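You operate a simulated robot arm through the tools that you are given. There is no shell and no other tool.

Carry out the task below with a simulated two-armed robot. There is one attempt and no reset: what you move stays moved.

TASK
Take the grey cloth from the black cabinet and lay it out flat on the test table.

The check looks at the end state, three seconds after you hand in, the way a careful person would. Anything else that was tipped, shoved, dropped, spilled or broken makes it a failure. Flat cloth is picked up by pressing the open fingertips on it (5 to 10 N) and closing them slowly along it; thin cloth reads only 2 to 8 mm in the jaws.

THE ROBOT
Two 7-joint arms with two-finger parallel grippers on one trunk, on a base that moves. Base frame: it is fixed to the floor where the robot stands at the start and does not move with it; the origin is under the middle of the robot, x ahead of it, y to its left, z up. Lengths are in m, angles in degrees, forces in N, time in s.
The left shoulder is at the start at [0.06, 0.147, 0.543], the right one opposite. With the tool pointing down near the work surface each hand reaches from about 0.1 to 0.54 m from the robot's upright axis, wherever it stands, measured 20 degrees to its own side. Places, roughly: test table [2.9, 1, 0.8]. Payload 3.43 kg a hand.
Tool frame (each hand has its own): the origin (TCP) lies between the finger pads and is the grasp point; the fingertips stand 0.03 m ahead of it; z points along the fingers, y is the line along which they close. Largest opening 0.094 m; finger width 0.028, thickness 0.01; the body of the gripper, 0.05 by 0.096 m, starts 0.055 m behind the TCP.
Orientation is told as [roll, pitch, yaw] about the base's x, y, z axes, in that order, counted from this pose: with the fingers straight down and closing along the base's y, the tool's x points along the base's -x, its y along +y and its z along -z.

THE INTERFACE
- The arms move only by the tool move_arm. It takes "left_motion", "right_motion" or both (then of equal length, played together; a hand with none holds still); each is a list of rows, each a list of 3 entries, a list of its own where there are three numbers: the shift along the tool's x, y, z in m, then the turn, a rotation vector about the tool's x, y, z in degrees, then the finger opening in m, from 0 to 0.094. In form: [[[tx, ty, tz], [ax, ay, az], grip], ...]. A call has 1 to 20 rows; each row is the pose to reach, as a shift and turn from the pose commanded when the call began, along the tool's axes at that moment. Rows are played at 5 a second. More than 0.05 m and 8.6 degrees between two rows, or a gripper value outside its range, and nothing of the call is played. Where a pose cannot be reached the arm comes as near as it can. A force on the tool above 40 N (or 10 N above the force at the start of the call, whichever is more), or a blocked arm, ends the call early, and 0.2 s more pass. The fingers move at their own pace (about 0.072 m/s each) and stop on an object; they squeeze with about 35 N. The grip force told is the motor's: it shows also when the fingers shut on nothing. Time passes only in rows, and 0.2 s behind the last, so rows that repeat a pose let the fingers close. The reply holds the time, the measured pose of the TCP, the force on the tool along the base axes, the opening and the grip force, in the units named above and with some noise, with the torque about the TCP (base axes, N m) and any sound that the robot's microphone picked up.
- Cameras (640 x 400 px; columns grow to the right, rows downward): "scene" is now at [0.0628, 0.0076, 1.211]; the picture's right is [0.15, -0.99, 0.00], its down [-0.38, -0.06, -0.92] and it looks along [0.91, 0.14, -0.39] (base axes); focal length 249 px, centre (320, 200). "left" rides on the left gripper at [0.076, -0.014, -0.103] in its tool frame; the picture's right is [0.18, 0.98, 0.00], its down [-0.75, 0.14, -0.64] and it looks along [-0.63, 0.12, 0.77] (tool axes); focal length 243 px, centre (320, 200). "right" rides on the right gripper at [0.076, 0.014, -0.103] in its tool frame; the picture's right is [-0.18, 0.98, 0.00], its down [-0.75, -0.14, -0.64] and it looks along [-0.63, -0.12, 0.77] (tool axes); focal length 243 px, centre (320, 200).
- camera(camera): a new picture of that camera. It takes no simulated time.
- slide_trunk(by): slides the trunk up (or, below 0, down) by that many m; the arms and the scene camera ride with it, the base frame stays. It gives what a move gives, with no picture.
- base_move(legs): drives the robot by 1 to 6 legs, each [ahead, left, turn to the left] in m, m and degrees, along the robot's own axes; the way and the turn of a leg run together, so that a leg with both is an arc; at most 1.5 m and 180 degrees a leg. The arms and the cameras ride along, it lands a little off, and it stops where it bumps. It gives what a move gives.
- aim_head(pan, tilt): turns the head with the scene camera to pan (to the left, within 86 degrees either way) and tilt (down, from -29 to 69), counted from straight ahead of the robot. It gives what a move gives.
- pixel_to_xyz(camera, pixels): for up to 12 pixels [column, row] of the newest picture of that camera ("zoom" is the newest enlarged one), the place [x, y, z] in the base frame of the surface seen there, good to about 0.002 m, but the place of the scene camera against the robot may be out by one fixed shift of up to 0.018 m in any direction. It takes no simulated time.
- enlarge(camera, box): a new picture of the part [left, top, right, bottom] of that camera's present view, enlarged. It takes no simulated time.
- finish_job(): hands the job in; it is judged then, once.

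Leave the grippers open and the arms clear of the work at the hand-in unless told otherwise.

The tools are called after "Request:" as a command line: name --argument value ..., lists and objects as JSON in quotes. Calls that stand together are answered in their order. move_arm: Moves the arms, as the interface text tells. Its arguments: {"type":"object","properties":{"left_motion":{"type":"array","items":{"type":"array"}},"right_motion":{"type":"array","items":{"type":"array"}}},"required":[]} The other tools are called the same way: slide_trunk (by) moves the trunk up or down; base_move (legs) drives the base; aim_head (pan, tilt) turns the head that bears the scene camera; camera (camera) takes a picture; pixel_to_xyz (camera, pixels) gives the place of the surface under pixels of a picture; enlarge (camera, box) takes an enlarged picture of a part of a camera's view; finish_job () hands the job in.

At the start:

```text
clock: 0.0
left_eef_pos: [0.3232, 0.2022, 0.9994]
left_tool_rot: [0.1, -0.1, 0.1]
left_wrist_force: [0.4, -0.3, -0.2]
left_wrist_torque: [0.01, 0.01, 0.01]
left_gripper_width: 0.0938
left_grip_force: 0.1
right_eef_pos: [0.3062, -0.059, 0.999]
right_tool_rot: [0.2, -0.1, 0.1]
right_wrist_force: [-0.1, 0.6, -0.6]
right_wrist_torque: [0.01, 0.04, -0.02]
right_gripper_width: 0.094
right_grip_force: 0.2
trunk travel left (down, up): [-0.25, 0.0]
robot x, y, heading: [-0.0007, 0.0039, 0.1]
head pan, tilt (commanded): [8.7, 22.9]
```

scene: 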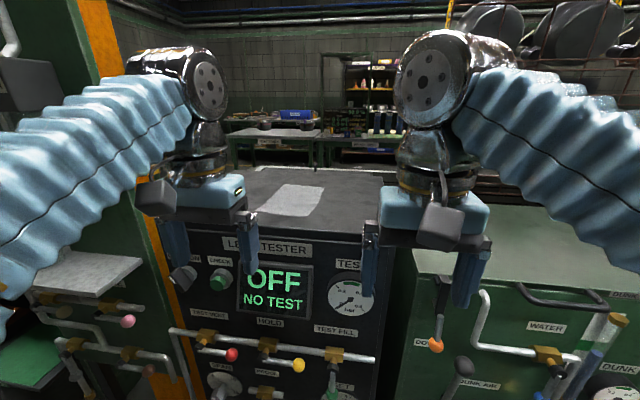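
right: 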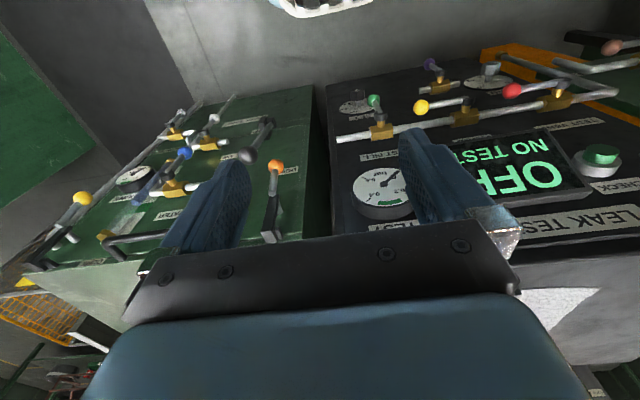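
left: 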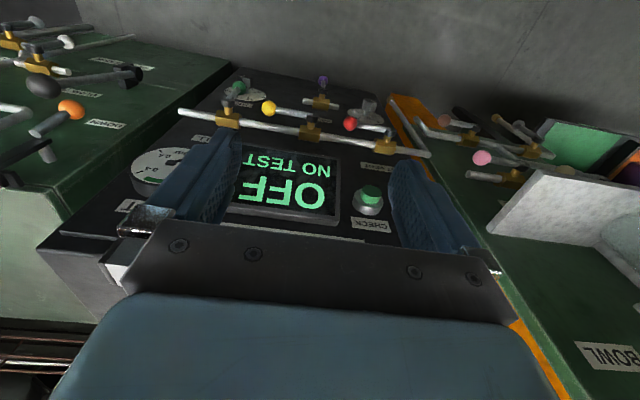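

I see a black cabinet ("LEAK TESTER") right ahead with a light grey cloth on its top near pixel (292, 200). The test table seems to be in the background. I'll take an enlarged picture of the cloth and of the far tables.

Request:
enlarge --camera "scene" --box '[230, 160, 390, 260]'

Request:
enlarge --camera "scene" --box '[220, 90, 412, 210]'

Request:
camera --camera "scene"

```text
4.00 times, centred on (310, 210) of scene
```

zoom: 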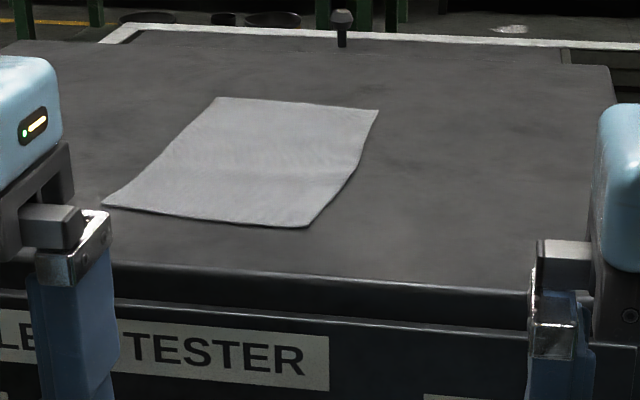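

```text
3.33 times, centred on (316, 150) of scene
```

zoom: 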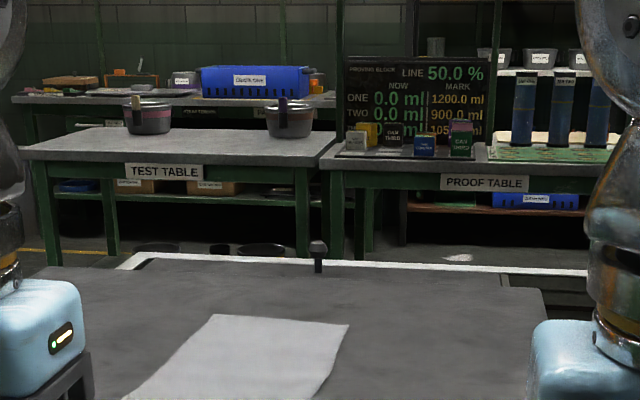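

```text
taken
```

scene: 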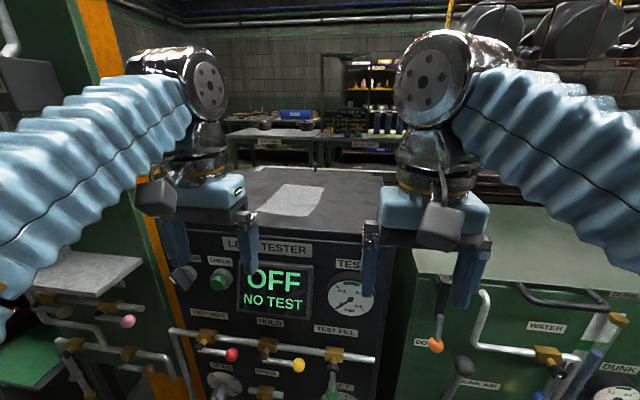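

The cloth is a flat quad on the cabinet top; corners in the scene picture are about (284,185), (324,188), (307,216), (257,211). I'll read the places of these, the cabinet edges, the test table and its pots.

Request:
pixel_to_xyz --camera "scene" --pixels '[[285, 186], [322, 188], [306, 215], [259, 211], [292, 200], [340, 220], [256, 223], [360, 230], [375, 180], [256, 172], [317, 172], [360, 200]]'

Request:
pixel_to_xyz --camera "scene" --pixels '[[230, 134], [260, 135], [305, 136], [315, 133], [264, 123], [304, 124], [264, 128], [304, 130], [285, 132], [325, 137], [270, 141], [285, 127]]'

```text
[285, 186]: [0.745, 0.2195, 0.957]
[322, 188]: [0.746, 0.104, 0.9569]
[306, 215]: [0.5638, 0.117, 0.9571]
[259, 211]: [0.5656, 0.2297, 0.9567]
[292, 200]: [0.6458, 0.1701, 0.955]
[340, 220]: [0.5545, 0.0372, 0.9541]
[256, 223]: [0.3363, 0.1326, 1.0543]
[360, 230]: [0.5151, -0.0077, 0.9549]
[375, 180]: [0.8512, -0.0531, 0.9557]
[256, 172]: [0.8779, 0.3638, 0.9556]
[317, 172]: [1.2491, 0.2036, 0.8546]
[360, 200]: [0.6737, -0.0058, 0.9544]
```

```text
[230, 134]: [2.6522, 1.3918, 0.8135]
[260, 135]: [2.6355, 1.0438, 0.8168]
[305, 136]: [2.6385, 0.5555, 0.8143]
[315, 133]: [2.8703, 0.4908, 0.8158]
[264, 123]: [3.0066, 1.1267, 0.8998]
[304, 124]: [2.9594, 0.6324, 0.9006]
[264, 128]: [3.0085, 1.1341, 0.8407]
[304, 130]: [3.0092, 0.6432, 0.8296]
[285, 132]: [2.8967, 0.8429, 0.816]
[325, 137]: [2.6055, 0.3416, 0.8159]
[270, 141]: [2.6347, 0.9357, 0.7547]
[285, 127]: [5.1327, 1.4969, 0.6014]
```

The cloth lies at about x 0.56–0.75, y 0.10–0.23, on the top at z≈0.955. The test table top is at z≈0.815, from x≈2.63, with two pots near (3.0, 1.13) and (3.0, 0.64). Now I look around to find the driving route: head left, right and down.

Request:
aim_head --pan 0 --tilt 60

Request:
camera --camera "scene"

Request:
aim_head --pan 80 --tilt 30

Request:
camera --camera "scene"

Request:
aim_head --pan -80 --tilt 30

Request:
camera --camera "scene"

```text
clock: 1.0
left_eef_pos: [0.3242, 0.204, 0.9991]
left_tool_rot: [0.0, 0.0, 0.1]
left_wrist_force: [-0.4, -0.5, -0.2]
left_wrist_torque: [-0.01, 0.01, 0.01]
left_gripper_width: 0.0939
left_grip_force: 0.1
right_eef_pos: [0.3057, -0.0598, 1.0003]
right_tool_rot: [0.1, -0.1, 0.0]
right_wrist_force: [0.4, -0.2, -0.8]
right_wrist_torque: [0.02, 0.03, -0.02]
right_gripper_width: 0.094
right_grip_force: 0.0
trunk travel left (down, up): [-0.25, 0.0]
robot x, y, heading: [-0.0016, -0.0025, 0.0]
head pan, tilt (commanded): [0.0, 60.0]
```

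```text
taken
```

scene: 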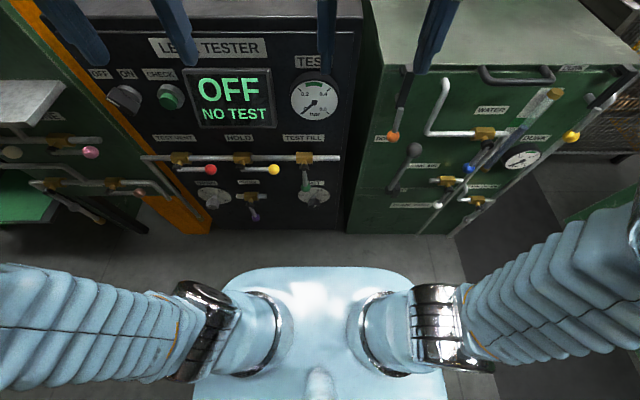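

```text
clock: 2.6
left_eef_pos: [0.3238, 0.2017, 0.9984]
left_tool_rot: [0.0, 0.0, 0.0]
left_wrist_force: [0.1, -0.3, 0.4]
left_wrist_torque: [-0.01, 0.04, 0.01]
left_gripper_width: 0.0938
left_grip_force: 0.1
right_eef_pos: [0.3058, -0.0593, 0.9997]
right_tool_rot: [0.1, -0.1, 0.1]
right_wrist_force: [0.6, -0.2, 0.1]
right_wrist_torque: [-0.02, -0.02, 0.04]
right_gripper_width: 0.0938
right_grip_force: 0.2
trunk travel left (down, up): [-0.25, 0.0]
robot x, y, heading: [0.0044, 0.0034, -0.2]
head pan, tilt (commanded): [80.0, 30.0]
```

```text
taken
```

scene: 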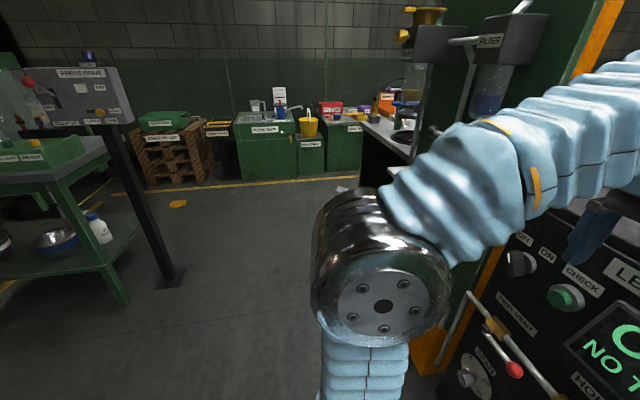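

```text
clock: 5.0
left_eef_pos: [0.3239, 0.2011, 0.9994]
left_tool_rot: [-0.1, 0.1, 0.0]
left_wrist_force: [-0.2, -0.3, 0.3]
left_wrist_torque: [-0.02, 0.02, 0.02]
left_gripper_width: 0.0936
left_grip_force: 0.1
right_eef_pos: [0.3066, -0.0594, 0.9988]
right_tool_rot: [0.1, 0.0, -0.1]
right_wrist_force: [0.2, -0.1, 0.2]
right_wrist_torque: [0.0, 0.01, 0.0]
right_gripper_width: 0.0939
right_grip_force: 0.1
trunk travel left (down, up): [-0.25, 0.0]
robot x, y, heading: [-0.0021, 0.0019, -0.1]
head pan, tilt (commanded): [-80.0, 30.0]
```

```text
taken
```

scene: 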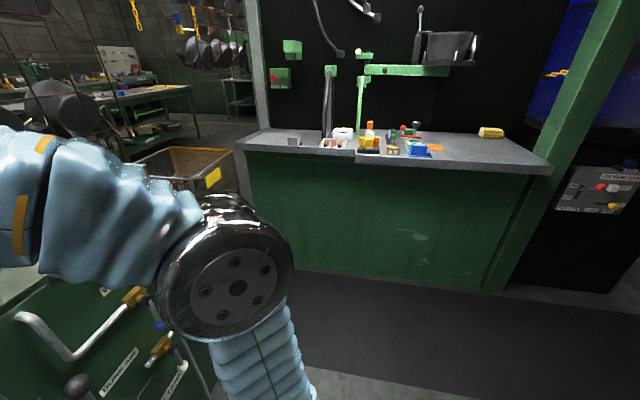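

I need depths. I'll aim down again and measure how far the valves stick out and where the base's front is.

Request:
aim_head --pan 0 --tilt 60

Request:
camera --camera "scene"

Request:
pixel_to_xyz --camera "scene" --pixels '[[211, 169], [273, 169], [310, 165], [146, 156], [207, 195], [310, 195], [253, 212], [305, 185], [125, 98], [168, 96], [318, 100], [280, 220]]'

Request:
pixel_to_xyz --camera "scene" --pixels '[[394, 138], [415, 150], [430, 135], [390, 190], [440, 205], [465, 178], [572, 137], [554, 95], [483, 72], [90, 152], [10, 153], [140, 190]]'

Request:
pixel_to_xyz --camera "scene" --pixels '[[318, 270], [250, 275], [390, 275], [240, 250], [420, 250], [340, 228], [20, 105], [60, 130], [210, 225], [190, 215], [350, 228], [450, 232]]'

```text
clock: 6.5
left_eef_pos: [0.3224, 0.2014, 1.0001]
left_tool_rot: [-0.1, 0.0, 0.0]
left_wrist_force: [0.3, -0.9, -0.7]
left_wrist_torque: [-0.02, -0.01, -0.04]
left_gripper_width: 0.0942
left_grip_force: 0.1
right_eef_pos: [0.3055, -0.0601, 1.0004]
right_tool_rot: [0.1, -0.1, 0.0]
right_wrist_force: [0.5, 0.0, -0.4]
right_wrist_torque: [0.0, 0.01, 0.0]
right_gripper_width: 0.0941
right_grip_force: 0.1
trunk travel left (down, up): [-0.25, 0.0]
robot x, y, heading: [0.0039, 0.0027, -0.1]
head pan, tilt (commanded): [0.0, 60.0]
```

```text
taken
```

scene: 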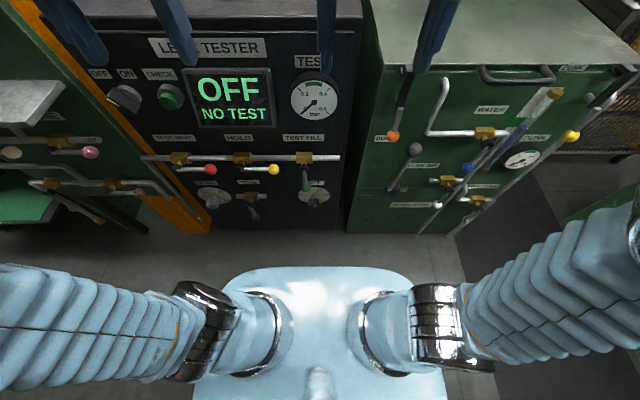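

```text
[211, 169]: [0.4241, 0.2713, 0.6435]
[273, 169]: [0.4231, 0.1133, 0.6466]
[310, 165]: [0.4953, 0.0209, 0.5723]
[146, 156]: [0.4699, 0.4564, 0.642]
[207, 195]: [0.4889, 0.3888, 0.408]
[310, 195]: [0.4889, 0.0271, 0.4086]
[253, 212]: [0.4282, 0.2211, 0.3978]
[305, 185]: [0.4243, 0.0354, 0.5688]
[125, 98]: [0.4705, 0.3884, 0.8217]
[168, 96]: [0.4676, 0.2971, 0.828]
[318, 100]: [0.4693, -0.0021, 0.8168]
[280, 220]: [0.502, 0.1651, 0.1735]
```

```text
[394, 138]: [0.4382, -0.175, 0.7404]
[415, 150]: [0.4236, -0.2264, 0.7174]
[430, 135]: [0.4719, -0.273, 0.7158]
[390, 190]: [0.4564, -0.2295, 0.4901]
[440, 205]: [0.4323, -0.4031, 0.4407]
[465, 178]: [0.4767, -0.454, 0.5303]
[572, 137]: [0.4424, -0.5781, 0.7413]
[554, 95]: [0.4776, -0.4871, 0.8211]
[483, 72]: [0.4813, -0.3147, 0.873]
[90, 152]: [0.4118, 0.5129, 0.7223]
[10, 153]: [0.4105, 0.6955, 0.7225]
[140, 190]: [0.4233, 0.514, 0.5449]
```

```text
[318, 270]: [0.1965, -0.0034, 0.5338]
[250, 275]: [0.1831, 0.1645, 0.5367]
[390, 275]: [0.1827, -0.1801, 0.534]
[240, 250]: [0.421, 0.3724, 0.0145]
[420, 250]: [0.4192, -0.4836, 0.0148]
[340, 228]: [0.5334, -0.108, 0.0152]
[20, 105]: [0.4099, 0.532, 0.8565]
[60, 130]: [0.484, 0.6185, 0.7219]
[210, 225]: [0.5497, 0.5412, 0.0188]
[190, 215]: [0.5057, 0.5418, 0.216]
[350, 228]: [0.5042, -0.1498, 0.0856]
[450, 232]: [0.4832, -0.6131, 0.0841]
```

The valve knobs reach out to x≈0.42 and the robot's front is at x≈0.20, so there is about 0.2 m for driving ahead. I check the sides for things the elbows could hit: pan ±45.

Request:
aim_head --pan 45 --tilt 10

Request:
camera --camera "scene"

Request:
pixel_to_xyz --camera "scene" --pixels '[[100, 50], [150, 50], [200, 50], [250, 50], [300, 50], [350, 50], [400, 50], [450, 50], [500, 50], [550, 50], [100, 150], [200, 150]]'

```text
clock: 7.7
left_eef_pos: [0.3232, 0.2025, 0.9995]
left_tool_rot: [0.0, 0.0, 0.0]
left_wrist_force: [-0.4, -0.7, -0.2]
left_wrist_torque: [0.01, 0.0, -0.01]
left_gripper_width: 0.094
left_grip_force: 0.0
right_eef_pos: [0.3055, -0.0584, 0.9989]
right_tool_rot: [0.2, -0.2, 0.0]
right_wrist_force: [0.0, 0.9, 0.1]
right_wrist_torque: [-0.02, 0.01, -0.01]
right_gripper_width: 0.0939
right_grip_force: 0.1
trunk travel left (down, up): [-0.25, 0.0]
robot x, y, heading: [-0.0012, 0.0025, -0.1]
head pan, tilt (commanded): [45.0, 10.0]
```

```text
taken
```

scene: 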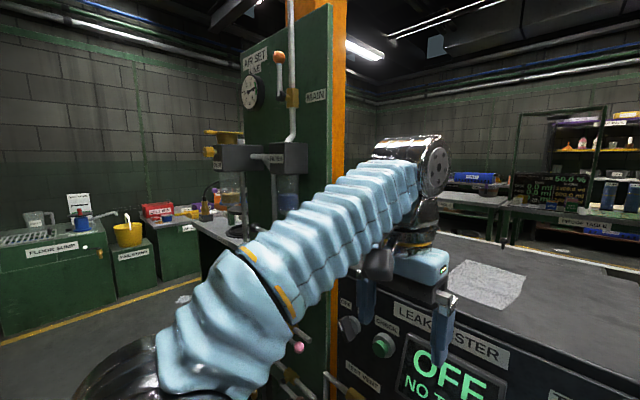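

```text
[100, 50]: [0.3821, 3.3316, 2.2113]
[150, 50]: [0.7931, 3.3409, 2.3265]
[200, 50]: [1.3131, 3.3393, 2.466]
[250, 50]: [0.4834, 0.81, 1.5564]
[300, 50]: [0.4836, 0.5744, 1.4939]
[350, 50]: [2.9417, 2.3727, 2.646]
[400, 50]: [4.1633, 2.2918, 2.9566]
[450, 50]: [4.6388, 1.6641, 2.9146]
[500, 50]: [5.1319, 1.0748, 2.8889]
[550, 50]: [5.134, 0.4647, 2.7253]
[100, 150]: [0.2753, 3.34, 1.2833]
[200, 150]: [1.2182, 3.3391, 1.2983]
```

I want the positions of the filter units and post near the left forearm, and a look at the right side.

Request:
pixel_to_xyz --camera "scene" --pixels '[[232, 158], [275, 155], [285, 190], [292, 130], [280, 57], [338, 100], [338, 150], [224, 136], [222, 195], [300, 110], [338, 300], [330, 340]]'

Request:
pixel_to_xyz --camera "scene" --pixels '[[200, 350], [170, 390], [270, 260], [350, 200], [430, 170], [470, 190], [505, 232], [455, 265], [500, 300], [600, 240], [500, 195], [640, 235]]'

Request:
aim_head --pan -45 --tilt 10

Request:
camera --camera "scene"

```text
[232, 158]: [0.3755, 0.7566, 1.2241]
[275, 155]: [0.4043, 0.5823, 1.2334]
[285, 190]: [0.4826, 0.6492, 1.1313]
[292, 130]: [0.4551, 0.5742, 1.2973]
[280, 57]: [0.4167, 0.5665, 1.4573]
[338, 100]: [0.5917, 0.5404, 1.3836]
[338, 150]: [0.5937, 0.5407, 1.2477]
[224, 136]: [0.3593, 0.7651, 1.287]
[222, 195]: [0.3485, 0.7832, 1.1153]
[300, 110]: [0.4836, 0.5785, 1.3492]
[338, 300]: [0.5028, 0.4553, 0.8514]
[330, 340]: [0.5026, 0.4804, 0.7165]
```

```text
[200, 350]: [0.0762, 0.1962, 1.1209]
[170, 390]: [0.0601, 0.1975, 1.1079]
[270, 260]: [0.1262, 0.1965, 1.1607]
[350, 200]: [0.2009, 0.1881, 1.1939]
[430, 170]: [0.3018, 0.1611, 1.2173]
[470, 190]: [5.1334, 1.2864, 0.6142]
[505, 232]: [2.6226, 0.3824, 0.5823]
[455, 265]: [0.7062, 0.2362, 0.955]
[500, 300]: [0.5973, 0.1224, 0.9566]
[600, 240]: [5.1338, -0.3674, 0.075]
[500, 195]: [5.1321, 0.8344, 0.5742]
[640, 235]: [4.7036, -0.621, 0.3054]
```

```text
clock: 9.4
left_eef_pos: [0.3222, 0.202, 0.9995]
left_tool_rot: [0.0, 0.0, 0.0]
left_wrist_force: [0.4, -1.2, 0.1]
left_wrist_torque: [0.01, -0.04, 0.03]
left_gripper_width: 0.0939
left_grip_force: 0.1
right_eef_pos: [0.3054, -0.0602, 1.0009]
right_tool_rot: [0.1, -0.1, 0.0]
right_wrist_force: [-0.1, 0.1, -0.4]
right_wrist_torque: [-0.03, 0.01, 0.01]
right_gripper_width: 0.094
right_grip_force: 0.1
trunk travel left (down, up): [-0.25, 0.0]
robot x, y, heading: [-0.0032, 0.001, 0.1]
head pan, tilt (commanded): [-45.0, 10.0]
```

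```text
taken
```

scene: 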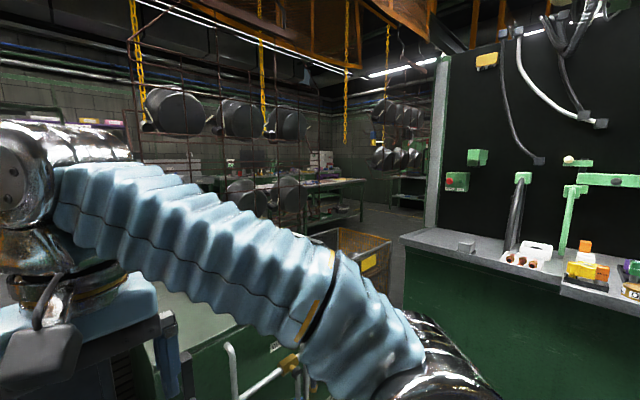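

Forearms are around z 1.1–1.2; the filters sit at x≥0.35, y≥0.57, z 1.1–1.3, so driving straight ahead by ~0.15 m keeps the arms clear. Next I measure the floor to the left and right for a route around the cabinets.

Request:
aim_head --pan 70 --tilt 25

Request:
camera --camera "scene"

Request:
pixel_to_xyz --camera "scene" --pixels '[[100, 200], [200, 200], [300, 200], [100, 300], [200, 300], [250, 350], [330, 250], [340, 200], [360, 180], [380, 150], [420, 150], [300, 160]]'

Request:
aim_head --pan -60 --tilt 25

Request:
camera --camera "scene"

Request:
pixel_to_xyz --camera "scene" --pixels '[[100, 100], [150, 120], [200, 150], [250, 150], [300, 150], [300, 200], [350, 150], [400, 150], [300, 300], [400, 300], [450, 250], [350, 350]]'

```text
clock: 11.3
left_eef_pos: [0.3236, 0.2029, 0.9988]
left_tool_rot: [0.0, 0.1, 0.0]
left_wrist_force: [0.4, -0.3, 0.3]
left_wrist_torque: [0.01, 0.0, 0.02]
left_gripper_width: 0.0941
left_grip_force: 0.0
right_eef_pos: [0.3053, -0.0601, 1.0]
right_tool_rot: [0.0, -0.1, 0.0]
right_wrist_force: [0.7, -0.6, 0.3]
right_wrist_torque: [-0.02, 0.02, 0.03]
right_gripper_width: 0.094
right_grip_force: 0.1
trunk travel left (down, up): [-0.25, 0.0]
robot x, y, heading: [0.0019, -0.0004, -0.0]
head pan, tilt (commanded): [70.0, 25.0]
```

```text
taken
```

scene: 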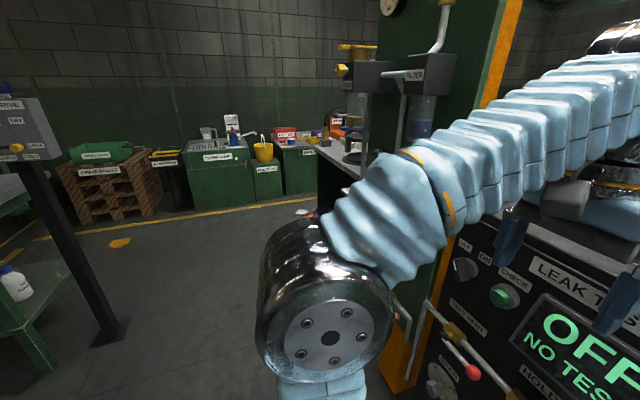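

```text
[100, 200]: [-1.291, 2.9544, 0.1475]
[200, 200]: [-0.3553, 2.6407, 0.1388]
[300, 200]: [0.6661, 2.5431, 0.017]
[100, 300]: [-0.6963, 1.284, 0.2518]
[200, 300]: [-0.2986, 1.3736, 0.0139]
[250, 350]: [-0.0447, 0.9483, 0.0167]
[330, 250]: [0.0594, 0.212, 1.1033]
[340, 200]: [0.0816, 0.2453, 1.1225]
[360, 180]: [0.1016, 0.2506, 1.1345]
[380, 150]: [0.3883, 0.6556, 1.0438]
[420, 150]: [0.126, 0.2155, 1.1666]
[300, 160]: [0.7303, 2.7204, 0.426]
```

```text
clock: 13.4
left_eef_pos: [0.3227, 0.2027, 0.9985]
left_tool_rot: [0.0, 0.0, 0.0]
left_wrist_force: [-0.8, 0.2, -0.3]
left_wrist_torque: [0.01, 0.0, 0.01]
left_gripper_width: 0.0942
left_grip_force: 0.0
right_eef_pos: [0.3051, -0.0586, 0.9996]
right_tool_rot: [0.1, -0.2, 0.1]
right_wrist_force: [0.3, -0.5, 0.2]
right_wrist_torque: [-0.02, 0.04, -0.03]
right_gripper_width: 0.0941
right_grip_force: 0.1
trunk travel left (down, up): [-0.25, 0.0]
robot x, y, heading: [-0.0021, -0.0009, -0.1]
head pan, tilt (commanded): [-60.0, 25.0]
```

```text
taken
```

scene: 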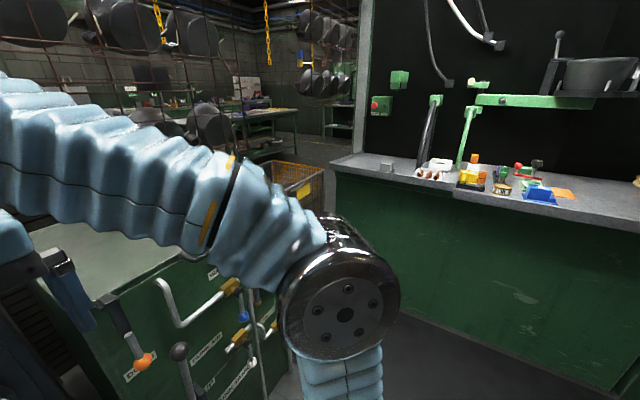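

```text
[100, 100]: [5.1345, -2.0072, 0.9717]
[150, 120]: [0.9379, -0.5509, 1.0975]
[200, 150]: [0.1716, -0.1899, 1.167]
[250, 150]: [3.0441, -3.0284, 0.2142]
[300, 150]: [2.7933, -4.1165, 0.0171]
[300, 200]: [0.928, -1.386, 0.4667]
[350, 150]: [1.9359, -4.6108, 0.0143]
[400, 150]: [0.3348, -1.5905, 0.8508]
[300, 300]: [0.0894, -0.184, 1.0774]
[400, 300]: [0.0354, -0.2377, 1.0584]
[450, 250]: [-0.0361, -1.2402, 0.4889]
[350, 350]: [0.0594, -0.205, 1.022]
```

Left of the panel is open floor, so I have a way around. Before driving I lift both hands by 0.06 m and try turning the left hand yaw −90 and the right hand yaw +90 in free air, so the fingers would close along x (perpendicular to the cloth's near edge) with the cameras on the outer sides.

Request:
move_arm --left_motion '[[[0, 0, -0.03], [0, 0, 0], 0.094], [[0, 0, -0.06], [0, 0, 0], 0.094], [[0, 0, -0.06], [0, 0, 8], 0.094], [[0, 0, -0.06], [0, 0, 16], 0.094], [[0, 0, -0.06], [0, 0, 24], 0.094], [[0, 0, -0.06], [0, 0, 32], 0.094], [[0, 0, -0.06], [0, 0, 40], 0.094], [[0, 0, -0.06], [0, 0, 48], 0.094], [[0, 0, -0.06], [0, 0, 56], 0.094], [[0, 0, -0.06], [0, 0, 64], 0.094], [[0, 0, -0.06], [0, 0, 72], 0.094], [[0, 0, -0.06], [0, 0, 80], 0.094], [[0, 0, -0.06], [0, 0, 88], 0.094], [[0, 0, -0.06], [0, 0, 90], 0.094]]' --right_motion '[[[0, 0, -0.03], [0, 0, 0], 0.094], [[0, 0, -0.06], [0, 0, 0], 0.094], [[0, 0, -0.06], [0, 0, -8], 0.094], [[0, 0, -0.06], [0, 0, -16], 0.094], [[0, 0, -0.06], [0, 0, -24], 0.094], [[0, 0, -0.06], [0, 0, -32], 0.094], [[0, 0, -0.06], [0, 0, -40], 0.094], [[0, 0, -0.06], [0, 0, -48], 0.094], [[0, 0, -0.06], [0, 0, -56], 0.094], [[0, 0, -0.06], [0, 0, -64], 0.094], [[0, 0, -0.06], [0, 0, -72], 0.094], [[0, 0, -0.06], [0, 0, -80], 0.094], [[0, 0, -0.06], [0, 0, -88], 0.094], [[0, 0, -0.06], [0, 0, -90], 0.094]]'

Request:
aim_head --pan 0 --tilt 30

Request:
camera --camera "scene"

```text
clock: 16.4
left_eef_pos: [0.3468, 0.2086, 1.0189]
left_tool_rot: [3.8, 0.7, -88.8]
left_wrist_force: [0.2, -1.0, 0.1]
left_wrist_torque: [0.14, 0.0, 0.02]
left_gripper_width: 0.0938
left_grip_force: 0.0
left hand out of reach, approached as far as the arm can: row 1, 2, 3, 4, 5, 6, 7, 8, 9, 10, 11, 12, 13, 14
right_eef_pos: [0.3474, -0.0887, 1.0]
right_tool_rot: [-1.0, -1.4, 86.3]
right_wrist_force: [1.1, -1.4, -1.6]
right_wrist_torque: [0.1, 0.06, 0.02]
right_gripper_width: 0.094
right_grip_force: 0.0
right hand out of reach, approached as far as the arm can: row 1, 2, 3, 4, 5, 6, 7, 8, 9, 10, 11, 12, 13, 14
trunk travel left (down, up): [-0.25, 0.0]
robot x, y, heading: [0.0007, -0.0012, 0.1]
head pan, tilt (commanded): [-60.0, 25.0]
```

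```text
clock: 17.7
left_eef_pos: [0.3464, 0.2112, 1.0179]
left_tool_rot: [3.8, 0.7, -88.7]
left_wrist_force: [-0.4, -0.2, 0.0]
left_wrist_torque: [0.0, 0.0, -0.02]
left_gripper_width: 0.094
left_grip_force: 0.0
right_eef_pos: [0.3471, -0.0865, 1.0031]
right_tool_rot: [-1.0, -1.0, 86.2]
right_wrist_force: [0.4, 0.2, 0.8]
right_wrist_torque: [-0.03, -0.05, 0.02]
right_gripper_width: 0.0941
right_grip_force: 0.1
trunk travel left (down, up): [-0.25, 0.0]
robot x, y, heading: [-0.002, -0.0004, -0.2]
head pan, tilt (commanded): [0.0, 30.0]
```

```text
taken
```

scene: 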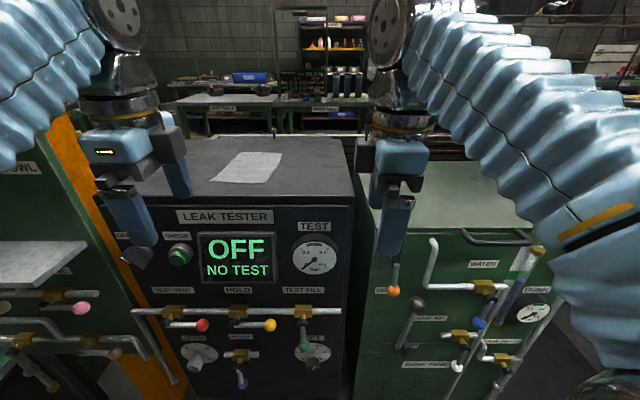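

Both yaw turns work, but upward reach is limited: the arms stop near z≈1.0–1.02 with the tool down. So I must work close in, and lift mainly by driving back. I check the shape of the robot's own body below by looking steeply down.

Request:
aim_head --pan 0 --tilt 69

Request:
camera --camera "scene"

Request:
aim_head --pan 60 --tilt 69

Request:
camera --camera "scene"

```text
clock: 18.8
left_eef_pos: [0.3463, 0.2106, 1.0186]
left_tool_rot: [3.8, 0.7, -88.6]
left_wrist_force: [0.9, 0.2, -0.1]
left_wrist_torque: [0.01, 0.0, 0.01]
left_gripper_width: 0.0938
left_grip_force: 0.1
right_eef_pos: [0.3474, -0.0877, 1.0032]
right_tool_rot: [-0.9, -1.2, 86.2]
right_wrist_force: [0.5, -0.6, 0.4]
right_wrist_torque: [0.02, -0.02, 0.0]
right_gripper_width: 0.0939
right_grip_force: 0.1
trunk travel left (down, up): [-0.25, 0.0]
robot x, y, heading: [0.0012, -0.0051, 0.2]
head pan, tilt (commanded): [0.0, 68.8]
```

```text
taken
```

scene: 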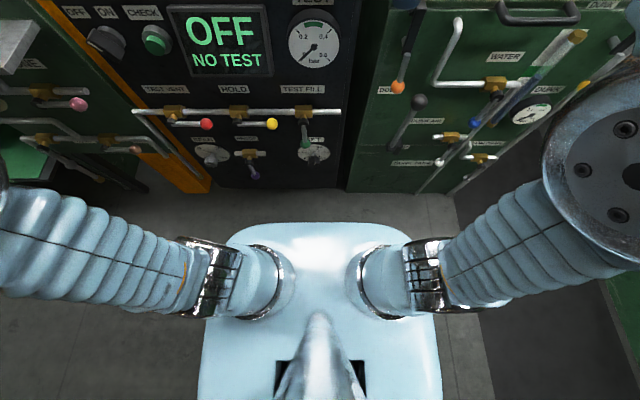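

```text
clock: 20.1
left_eef_pos: [0.3467, 0.2098, 1.0191]
left_tool_rot: [3.8, 0.7, -88.6]
left_wrist_force: [0.0, -0.3, -1.0]
left_wrist_torque: [0.0, 0.03, -0.04]
left_gripper_width: 0.094
left_grip_force: 0.0
right_eef_pos: [0.3476, -0.0876, 1.0035]
right_tool_rot: [-0.9, -1.2, 86.1]
right_wrist_force: [-0.6, -0.3, 0.0]
right_wrist_torque: [-0.01, 0.0, 0.03]
right_gripper_width: 0.094
right_grip_force: 0.1
trunk travel left (down, up): [-0.25, 0.0]
robot x, y, heading: [-0.0008, 0.0025, -0.1]
head pan, tilt (commanded): [60.0, 68.8]
```

```text
taken
```

scene: 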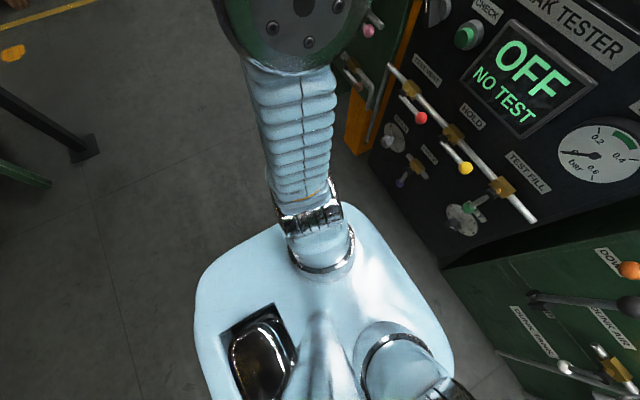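

The body is a block whose front is at x≈0.2. I draw both hands back by 0.08 m (left tool y is base +x now, right tool y is base −x) so the fingers stay behind the cabinet edge while I drive.

Request:
move_arm --left_motion '[[[0, -0.04, 0], [0, 0, 0], 0.094], [[0, -0.08, 0.01], [0, 0, 0], 0.094], [[0, -0.08, 0.01], [0, 0, 0], 0.094]]' --right_motion '[[[0, 0.04, 0], [0, 0, 0], 0.094], [[0, 0.08, 0.01], [0, 0, 0], 0.094], [[0, 0.08, 0.01], [0, 0, 0], 0.094]]'

```text
clock: 20.9
left_eef_pos: [0.2634, 0.2049, 1.0045]
left_tool_rot: [3.8, 0.7, -88.5]
left_wrist_force: [-0.6, -0.6, -0.4]
left_wrist_torque: [0.0, 0.02, 0.01]
left_gripper_width: 0.094
left_grip_force: 0.0
right_eef_pos: [0.2619, -0.0811, 0.9945]
right_tool_rot: [-1.1, -1.2, 86.1]
right_wrist_force: [-0.5, 0.3, 0.7]
right_wrist_torque: [0.0, 0.0, -0.01]
right_gripper_width: 0.0939
right_grip_force: 0.0
trunk travel left (down, up): [-0.25, 0.0]
robot x, y, heading: [-0.0003, -0.0001, -0.1]
head pan, tilt (commanded): [60.0, 68.8]
```

The shift counts from the reached pose, good. Now I drive 0.17 m to the left, then look before going ahead.

Request:
base_move --legs '[[0, 0.17, 0]]'

Request:
aim_head --pan 0 --tilt 50

Request:
camera --camera "scene"

```text
clock: 22.4
left_eef_pos: [0.2647, 0.3801, 1.0052]
left_tool_rot: [3.8, 0.7, -88.8]
left_wrist_force: [0.2, 1.1, 0.6]
left_wrist_torque: [0.02, 0.02, -0.02]
left_gripper_width: 0.0942
left_grip_force: 0.1
right_eef_pos: [0.2625, 0.0943, 0.9949]
right_tool_rot: [-1.0, -1.2, 86.1]
right_wrist_force: [0.0, -0.6, -0.2]
right_wrist_torque: [0.03, -0.01, -0.01]
right_gripper_width: 0.0939
right_grip_force: 0.1
trunk travel left (down, up): [-0.25, 0.0]
robot x, y, heading: [0.0013, 0.1739, 0.1]
head pan, tilt (commanded): [60.0, 68.8]
```

```text
clock: 23.7
left_eef_pos: [0.2642, 0.3806, 1.0053]
left_tool_rot: [3.9, 0.8, -88.8]
left_wrist_force: [-0.2, -1.0, -0.7]
left_wrist_torque: [0.02, 0.02, -0.01]
left_gripper_width: 0.094
left_grip_force: 0.0
right_eef_pos: [0.262, 0.0952, 0.9933]
right_tool_rot: [-1.0, -1.2, 86.1]
right_wrist_force: [0.0, 1.0, 0.9]
right_wrist_torque: [-0.03, -0.01, 0.0]
right_gripper_width: 0.094
right_grip_force: 0.0
trunk travel left (down, up): [-0.25, 0.0]
robot x, y, heading: [0.0004, 0.1722, 0.3]
head pan, tilt (commanded): [0.0, 50.0]
```

```text
taken
```

scene: 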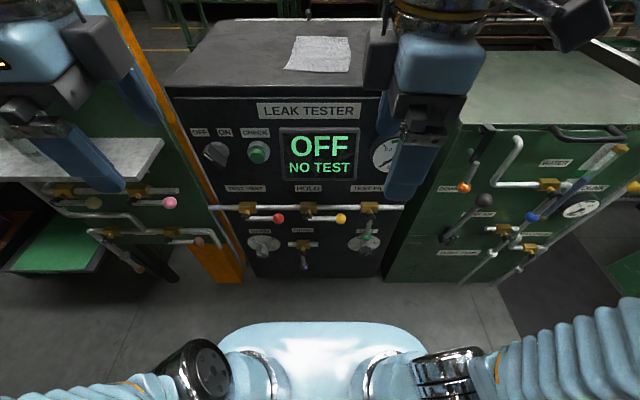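

The hands ride free. I move the left hand 0.10 m inward (−y, i.e. tool −x) to keep its camera away from the orange post, then drive ahead 0.12 m.

Request:
move_arm --left_motion '[[[-0.03, 0, 0], [0, 0, 0], 0.094], [[-0.06, 0, 0], [0, 0, 0], 0.094], [[-0.09, 0, 0], [0, 0, 0], 0.094], [[-0.1, 0, 0], [0, 0, 0], 0.094]]'

Request:
base_move --legs '[[0.12, 0, 0]]'

Request:
camera --camera "scene"

Request:
camera --camera "left"

Request:
camera --camera "right"

```text
clock: 24.7
left_eef_pos: [0.2672, 0.2821, 1.0054]
left_tool_rot: [3.8, 0.7, -88.8]
left_wrist_force: [0.0, 0.4, -0.1]
left_wrist_torque: [0.01, -0.02, 0.01]
left_gripper_width: 0.0939
left_grip_force: 0.0
right_eef_pos: [0.2633, 0.0952, 0.9939]
right_tool_rot: [-1.0, -1.2, 86.2]
right_wrist_force: [-0.5, -0.3, -0.7]
right_wrist_torque: [-0.01, -0.01, -0.02]
right_gripper_width: 0.0937
right_grip_force: 0.1
trunk travel left (down, up): [-0.25, 0.0]
robot x, y, heading: [0.0035, 0.1738, 0.0]
head pan, tilt (commanded): [0.0, 50.0]
```

```text
clock: 25.9
left_eef_pos: [0.3862, 0.283, 1.0053]
left_tool_rot: [3.8, 0.8, -88.6]
left_wrist_force: [0.0, -0.4, -0.1]
left_wrist_torque: [0.02, -0.02, 0.01]
left_gripper_width: 0.0939
left_grip_force: 0.0
right_eef_pos: [0.3826, 0.0965, 0.9952]
right_tool_rot: [-0.9, -1.1, 86.3]
right_wrist_force: [-0.2, 0.1, 0.3]
right_wrist_torque: [0.0, -0.03, -0.02]
right_gripper_width: 0.0939
right_grip_force: 0.0
trunk travel left (down, up): [-0.25, 0.0]
robot x, y, heading: [0.1191, 0.1727, 0.1]
head pan, tilt (commanded): [0.0, 50.0]
```

```text
taken
```

scene: 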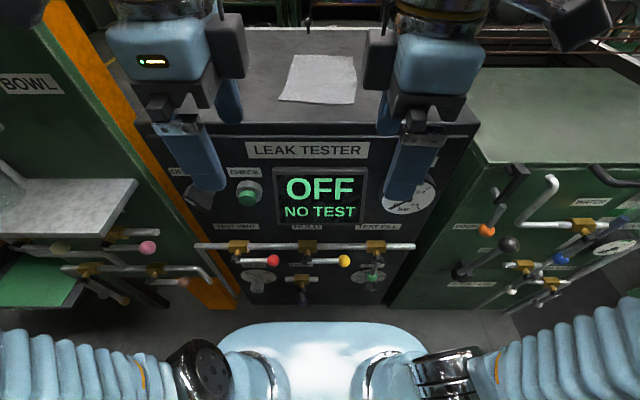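

```text
taken
```

left: 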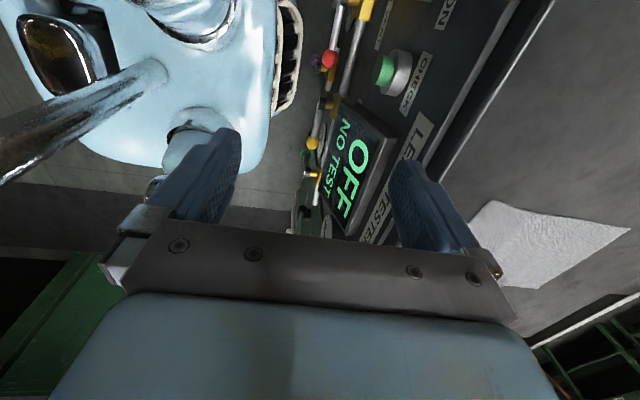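

```text
taken
```

right: 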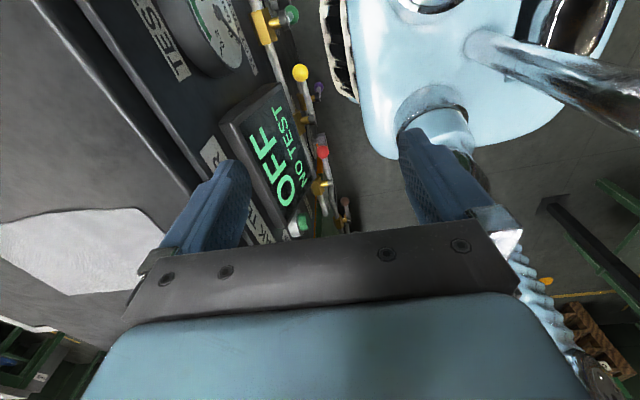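

The hand cameras now show the gap between the robot's front (ribbed bumper at (288,50) in "left") and the knobs ((330,60) red, (313,143) yellow). I measure these and the cloth corners with the more exact hand cameras.

Request:
pixel_to_xyz --camera "left" --pixels '[[296, 20], [296, 60], [285, 90], [270, 100], [330, 60], [313, 143], [317, 60], [500, 200], [630, 229], [535, 288], [478, 232], [440, 170]]'

Request:
pixel_to_xyz --camera "right" --pixels '[[325, 20], [335, 60], [345, 90], [360, 100], [300, 73], [323, 152], [150, 212], [5, 225], [65, 293], [130, 289], [185, 190], [290, 15]]'

Request:
pixel_to_xyz --camera "scene" --pixels '[[295, 56], [355, 57], [356, 103], [280, 98], [320, 80], [272, 260], [344, 260], [320, 125], [365, 130]]'

```text
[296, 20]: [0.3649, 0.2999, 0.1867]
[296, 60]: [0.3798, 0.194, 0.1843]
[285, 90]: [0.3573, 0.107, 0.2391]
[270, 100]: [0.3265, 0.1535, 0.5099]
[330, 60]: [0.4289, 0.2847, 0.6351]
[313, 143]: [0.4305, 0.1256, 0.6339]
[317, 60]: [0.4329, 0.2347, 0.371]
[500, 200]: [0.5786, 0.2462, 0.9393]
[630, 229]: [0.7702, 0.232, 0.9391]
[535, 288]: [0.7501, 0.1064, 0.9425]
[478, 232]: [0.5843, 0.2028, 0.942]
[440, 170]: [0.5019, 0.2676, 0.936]
```

```text
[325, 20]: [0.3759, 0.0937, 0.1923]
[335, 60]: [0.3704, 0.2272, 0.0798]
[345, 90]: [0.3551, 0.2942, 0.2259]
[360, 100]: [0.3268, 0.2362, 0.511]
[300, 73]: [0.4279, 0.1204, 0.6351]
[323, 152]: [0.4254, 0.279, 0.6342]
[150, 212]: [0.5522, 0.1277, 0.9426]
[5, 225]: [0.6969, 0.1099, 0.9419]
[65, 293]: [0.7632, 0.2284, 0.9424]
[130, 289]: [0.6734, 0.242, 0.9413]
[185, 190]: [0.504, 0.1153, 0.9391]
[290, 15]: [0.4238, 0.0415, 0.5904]
```

```text
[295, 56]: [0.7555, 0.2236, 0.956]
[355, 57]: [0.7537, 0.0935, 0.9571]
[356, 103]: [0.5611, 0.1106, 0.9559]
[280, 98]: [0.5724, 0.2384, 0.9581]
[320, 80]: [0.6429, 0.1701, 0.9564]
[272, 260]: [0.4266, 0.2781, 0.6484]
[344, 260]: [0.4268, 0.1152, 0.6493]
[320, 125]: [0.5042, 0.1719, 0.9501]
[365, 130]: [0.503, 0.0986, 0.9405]
```

Hand cameras put the cloth top at z≈0.941 (the scene camera reads ~0.015 too high). The bumper is at x≈0.38 and low; knobs at 0.425–0.43. I measure the hands' own extents in the scene picture to see how near to each other they can come.

Request:
pixel_to_xyz --camera "scene" --pixels '[[110, 60], [150, 50], [204, 60], [222, 50], [245, 45], [228, 100], [195, 160], [368, 45], [388, 60], [405, 60], [484, 70], [565, 25]]'

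Request:
aim_head --pan 0 --tilt 20

Request:
camera --camera "scene"

```text
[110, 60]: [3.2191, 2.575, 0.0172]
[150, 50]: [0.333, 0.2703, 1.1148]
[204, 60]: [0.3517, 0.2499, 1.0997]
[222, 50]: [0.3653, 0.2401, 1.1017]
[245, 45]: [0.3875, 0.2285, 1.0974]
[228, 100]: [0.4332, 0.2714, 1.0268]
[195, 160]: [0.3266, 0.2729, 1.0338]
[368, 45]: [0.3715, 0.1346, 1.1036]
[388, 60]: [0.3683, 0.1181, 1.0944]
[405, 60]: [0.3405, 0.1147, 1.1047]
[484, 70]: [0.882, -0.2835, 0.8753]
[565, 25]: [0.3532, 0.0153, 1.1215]
```

```text
clock: 26.9
left_eef_pos: [0.3868, 0.2825, 1.0061]
left_tool_rot: [3.8, 0.7, -88.6]
left_wrist_force: [0.3, 0.9, 1.3]
left_wrist_torque: [0.0, -0.01, -0.01]
left_gripper_width: 0.0939
left_grip_force: 0.0
right_eef_pos: [0.3827, 0.0957, 0.994]
right_tool_rot: [-1.0, -1.2, 86.3]
right_wrist_force: [0.8, 0.3, -0.4]
right_wrist_torque: [-0.02, -0.02, 0.01]
right_gripper_width: 0.094
right_grip_force: 0.1
trunk travel left (down, up): [-0.25, 0.0]
robot x, y, heading: [0.123, 0.1734, 0.3]
head pan, tilt (commanded): [0.0, 20.0]
```

```text
taken
```

scene: 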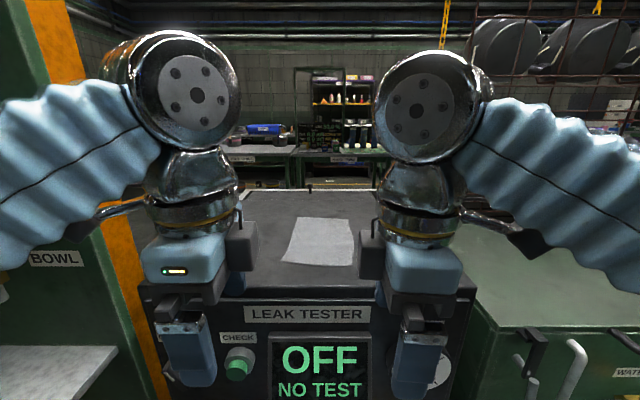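

The dark blocks on the inner sides of the hands reach ~0.045–0.05 m inward of each TCP at z≈1.1, so the hands need ≥0.10 m spacing; the cloth's near edge is 0.128 m wide, so gripping at the corners (≈0.112 m apart) with a slight outward tilt works. I drive 0.04 m further ahead, slowly.

Request:
base_move --legs '[[0.04, 0, 0]]'

Request:
camera --camera "left"

```text
clock: 27.7
left_eef_pos: [0.4269, 0.2833, 1.0067]
left_tool_rot: [3.8, 0.6, -88.5]
left_wrist_force: [-0.4, 0.0, -0.7]
left_wrist_torque: [-0.01, 0.0, 0.02]
left_gripper_width: 0.094
left_grip_force: 0.1
right_eef_pos: [0.4234, 0.0959, 0.9945]
right_tool_rot: [-1.0, -1.3, 86.4]
right_wrist_force: [-0.1, -0.6, -0.3]
right_wrist_torque: [-0.03, -0.04, 0.0]
right_gripper_width: 0.094
right_grip_force: 0.0
trunk travel left (down, up): [-0.25, 0.0]
robot x, y, heading: [0.1613, 0.1738, 0.3]
head pan, tilt (commanded): [0.0, 20.0]
```

```text
taken
```

left: 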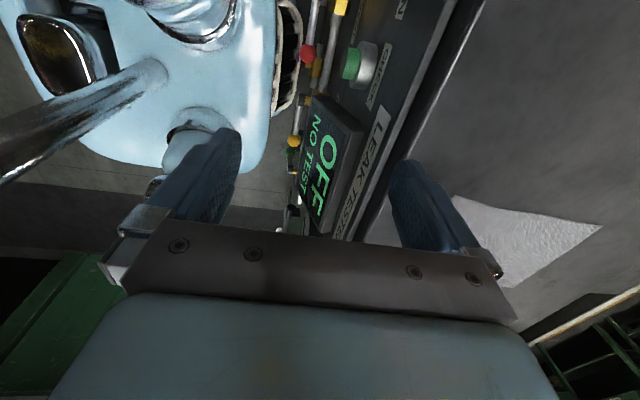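

Clear so far. Now both hands go forward above the near part of the cloth (left to about x 0.594, y 0.28; right to x 0.59, y 0.10), keeping height, with a 5° outward tilt and openings of 0.04.

Request:
move_arm --left_motion '[[[0, 0.035, 0], [0, -2, 0], 0.08], [[0, 0.07, 0], [0, -4, 0], 0.06], [[0, 0.105, 0], [0, -6, 0], 0.04], [[0, 0.14, 0], [0, -8, 0], 0.04], [[0, 0.167, 0], [0, -8.8, 0], 0.04], [[0, 0.167, 0], [0, -8.8, 0], 0.04]]' --right_motion '[[[-0.003, -0.035, 0], [0, -1, 0], 0.08], [[-0.006, -0.07, 0], [0, -2, 0], 0.06], [[-0.009, -0.105, 0], [0, -3, 0], 0.04], [[-0.012, -0.14, 0], [0, -5, 0], 0.04], [[-0.0145, -0.1664, 0], [0, -6, 0], 0.04], [[-0.0145, -0.1664, 0], [0, -6, 0], 0.04]]'

Request:
camera --camera "left"

Request:
camera --camera "right"

Request:
camera --camera "scene"

```text
clock: 29.1
left_eef_pos: [0.5949, 0.2899, 1.0145]
left_tool_rot: [4.1, -8.2, -89.0]
left_wrist_force: [0.3, -0.2, 0.0]
left_wrist_torque: [-0.03, 0.01, 0.01]
left_gripper_width: 0.0401
left_grip_force: 0.0
left hand out of reach, approached as far as the arm can: row 5
right_eef_pos: [0.5925, 0.1011, 0.9974]
right_tool_rot: [-0.9, -7.2, 86.4]
right_wrist_force: [0.2, -0.2, -0.2]
right_wrist_torque: [-0.01, -0.04, 0.0]
right_gripper_width: 0.0399
right_grip_force: 0.2
trunk travel left (down, up): [-0.25, 0.0]
robot x, y, heading: [0.1622, 0.1792, 0.1]
head pan, tilt (commanded): [0.0, 20.0]
```

```text
taken
```

left: 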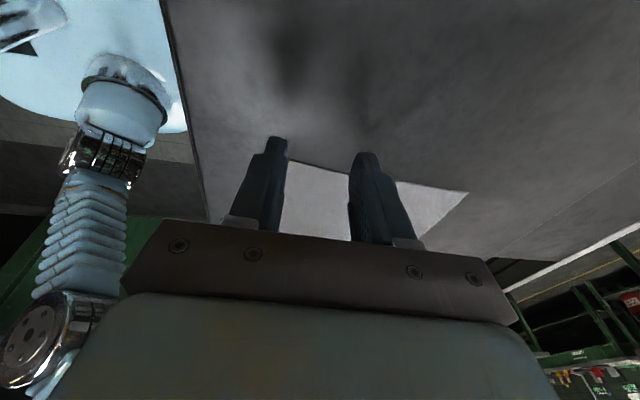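

```text
taken
```

right: 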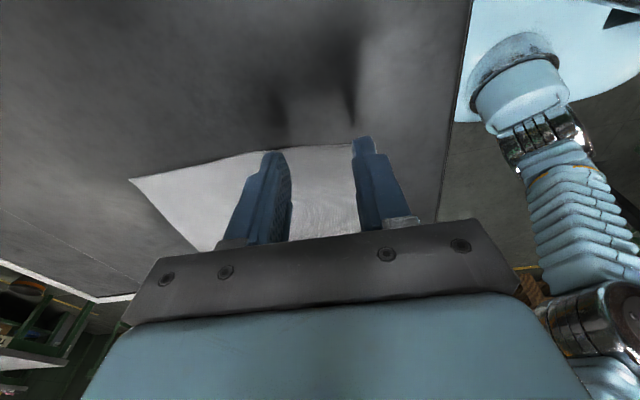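

```text
taken
```

scene: 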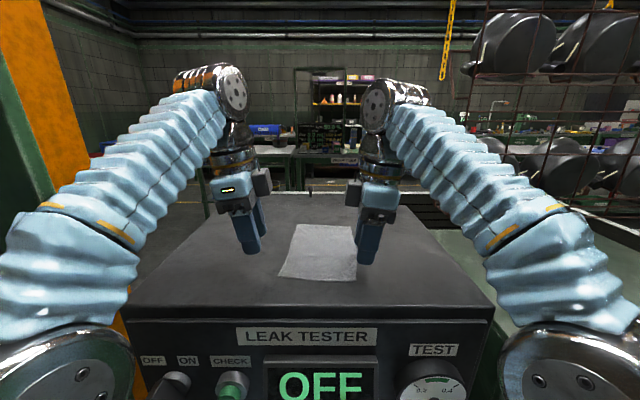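

The tilt works (left 8°, right 7° outward — a bit more than needed). I measure the near corners of the cloth: in "left" the near-right corner is near (291,163); in "right" the near-left corner is near (347,148).

Request:
pixel_to_xyz --camera "left" --pixels '[[293, 165], [291, 175], [289, 200], [287, 220], [464, 193], [320, 195], [330, 140]]'

Request:
pixel_to_xyz --camera "right" --pixels '[[348, 149], [345, 150], [352, 180], [356, 205], [135, 181], [320, 190], [330, 120]]'

Request:
enlarge --camera "right" --box '[220, 110, 420, 235]'

Request:
enlarge --camera "left" --box '[220, 110, 420, 235]'

```text
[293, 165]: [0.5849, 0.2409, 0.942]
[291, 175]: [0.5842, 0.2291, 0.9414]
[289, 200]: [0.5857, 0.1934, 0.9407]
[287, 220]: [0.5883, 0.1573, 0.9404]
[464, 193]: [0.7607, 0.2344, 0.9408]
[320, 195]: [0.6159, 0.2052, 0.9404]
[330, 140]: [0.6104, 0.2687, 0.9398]
```

```text
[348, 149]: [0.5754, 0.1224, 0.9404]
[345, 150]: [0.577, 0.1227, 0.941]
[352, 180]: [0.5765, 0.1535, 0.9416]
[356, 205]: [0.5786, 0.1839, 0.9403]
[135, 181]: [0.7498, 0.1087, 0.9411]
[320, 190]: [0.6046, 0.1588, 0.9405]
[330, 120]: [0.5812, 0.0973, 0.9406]
```

```text
3.20 times, centred on (320, 172) of right
```

zoom: 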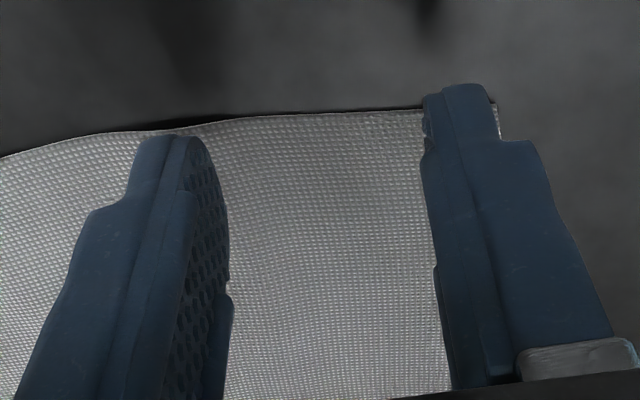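

```text
3.20 times, centred on (320, 172) of left
```

zoom: 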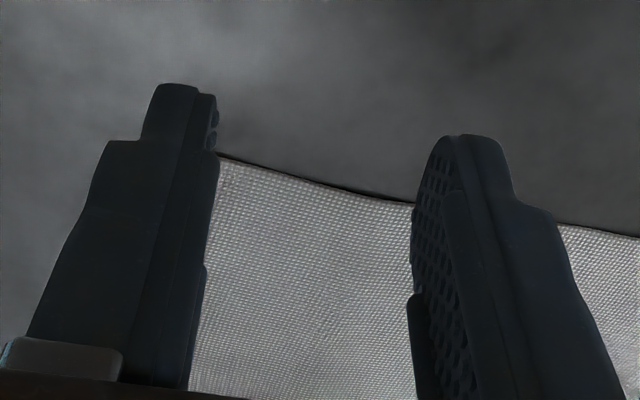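

The near-right corner shows just right of the right hand's near finger, at about (373,144) in "right". I read it.

Request:
pixel_to_xyz --camera "right" --pixels '[[373, 144], [374, 146], [374, 143], [340, 146], [300, 146], [200, 161]]'

Request:
pixel_to_xyz --camera "left" --pixels '[[290, 160], [320, 169], [345, 173], [400, 183], [286, 165]]'

```text
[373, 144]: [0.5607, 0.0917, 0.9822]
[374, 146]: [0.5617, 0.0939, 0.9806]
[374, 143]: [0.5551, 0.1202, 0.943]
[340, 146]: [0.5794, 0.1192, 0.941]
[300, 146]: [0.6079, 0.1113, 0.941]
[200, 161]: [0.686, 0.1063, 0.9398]
```

```text
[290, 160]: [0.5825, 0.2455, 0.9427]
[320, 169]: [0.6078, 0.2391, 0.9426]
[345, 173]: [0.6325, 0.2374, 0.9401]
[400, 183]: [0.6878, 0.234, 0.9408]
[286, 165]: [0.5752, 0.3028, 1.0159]
```

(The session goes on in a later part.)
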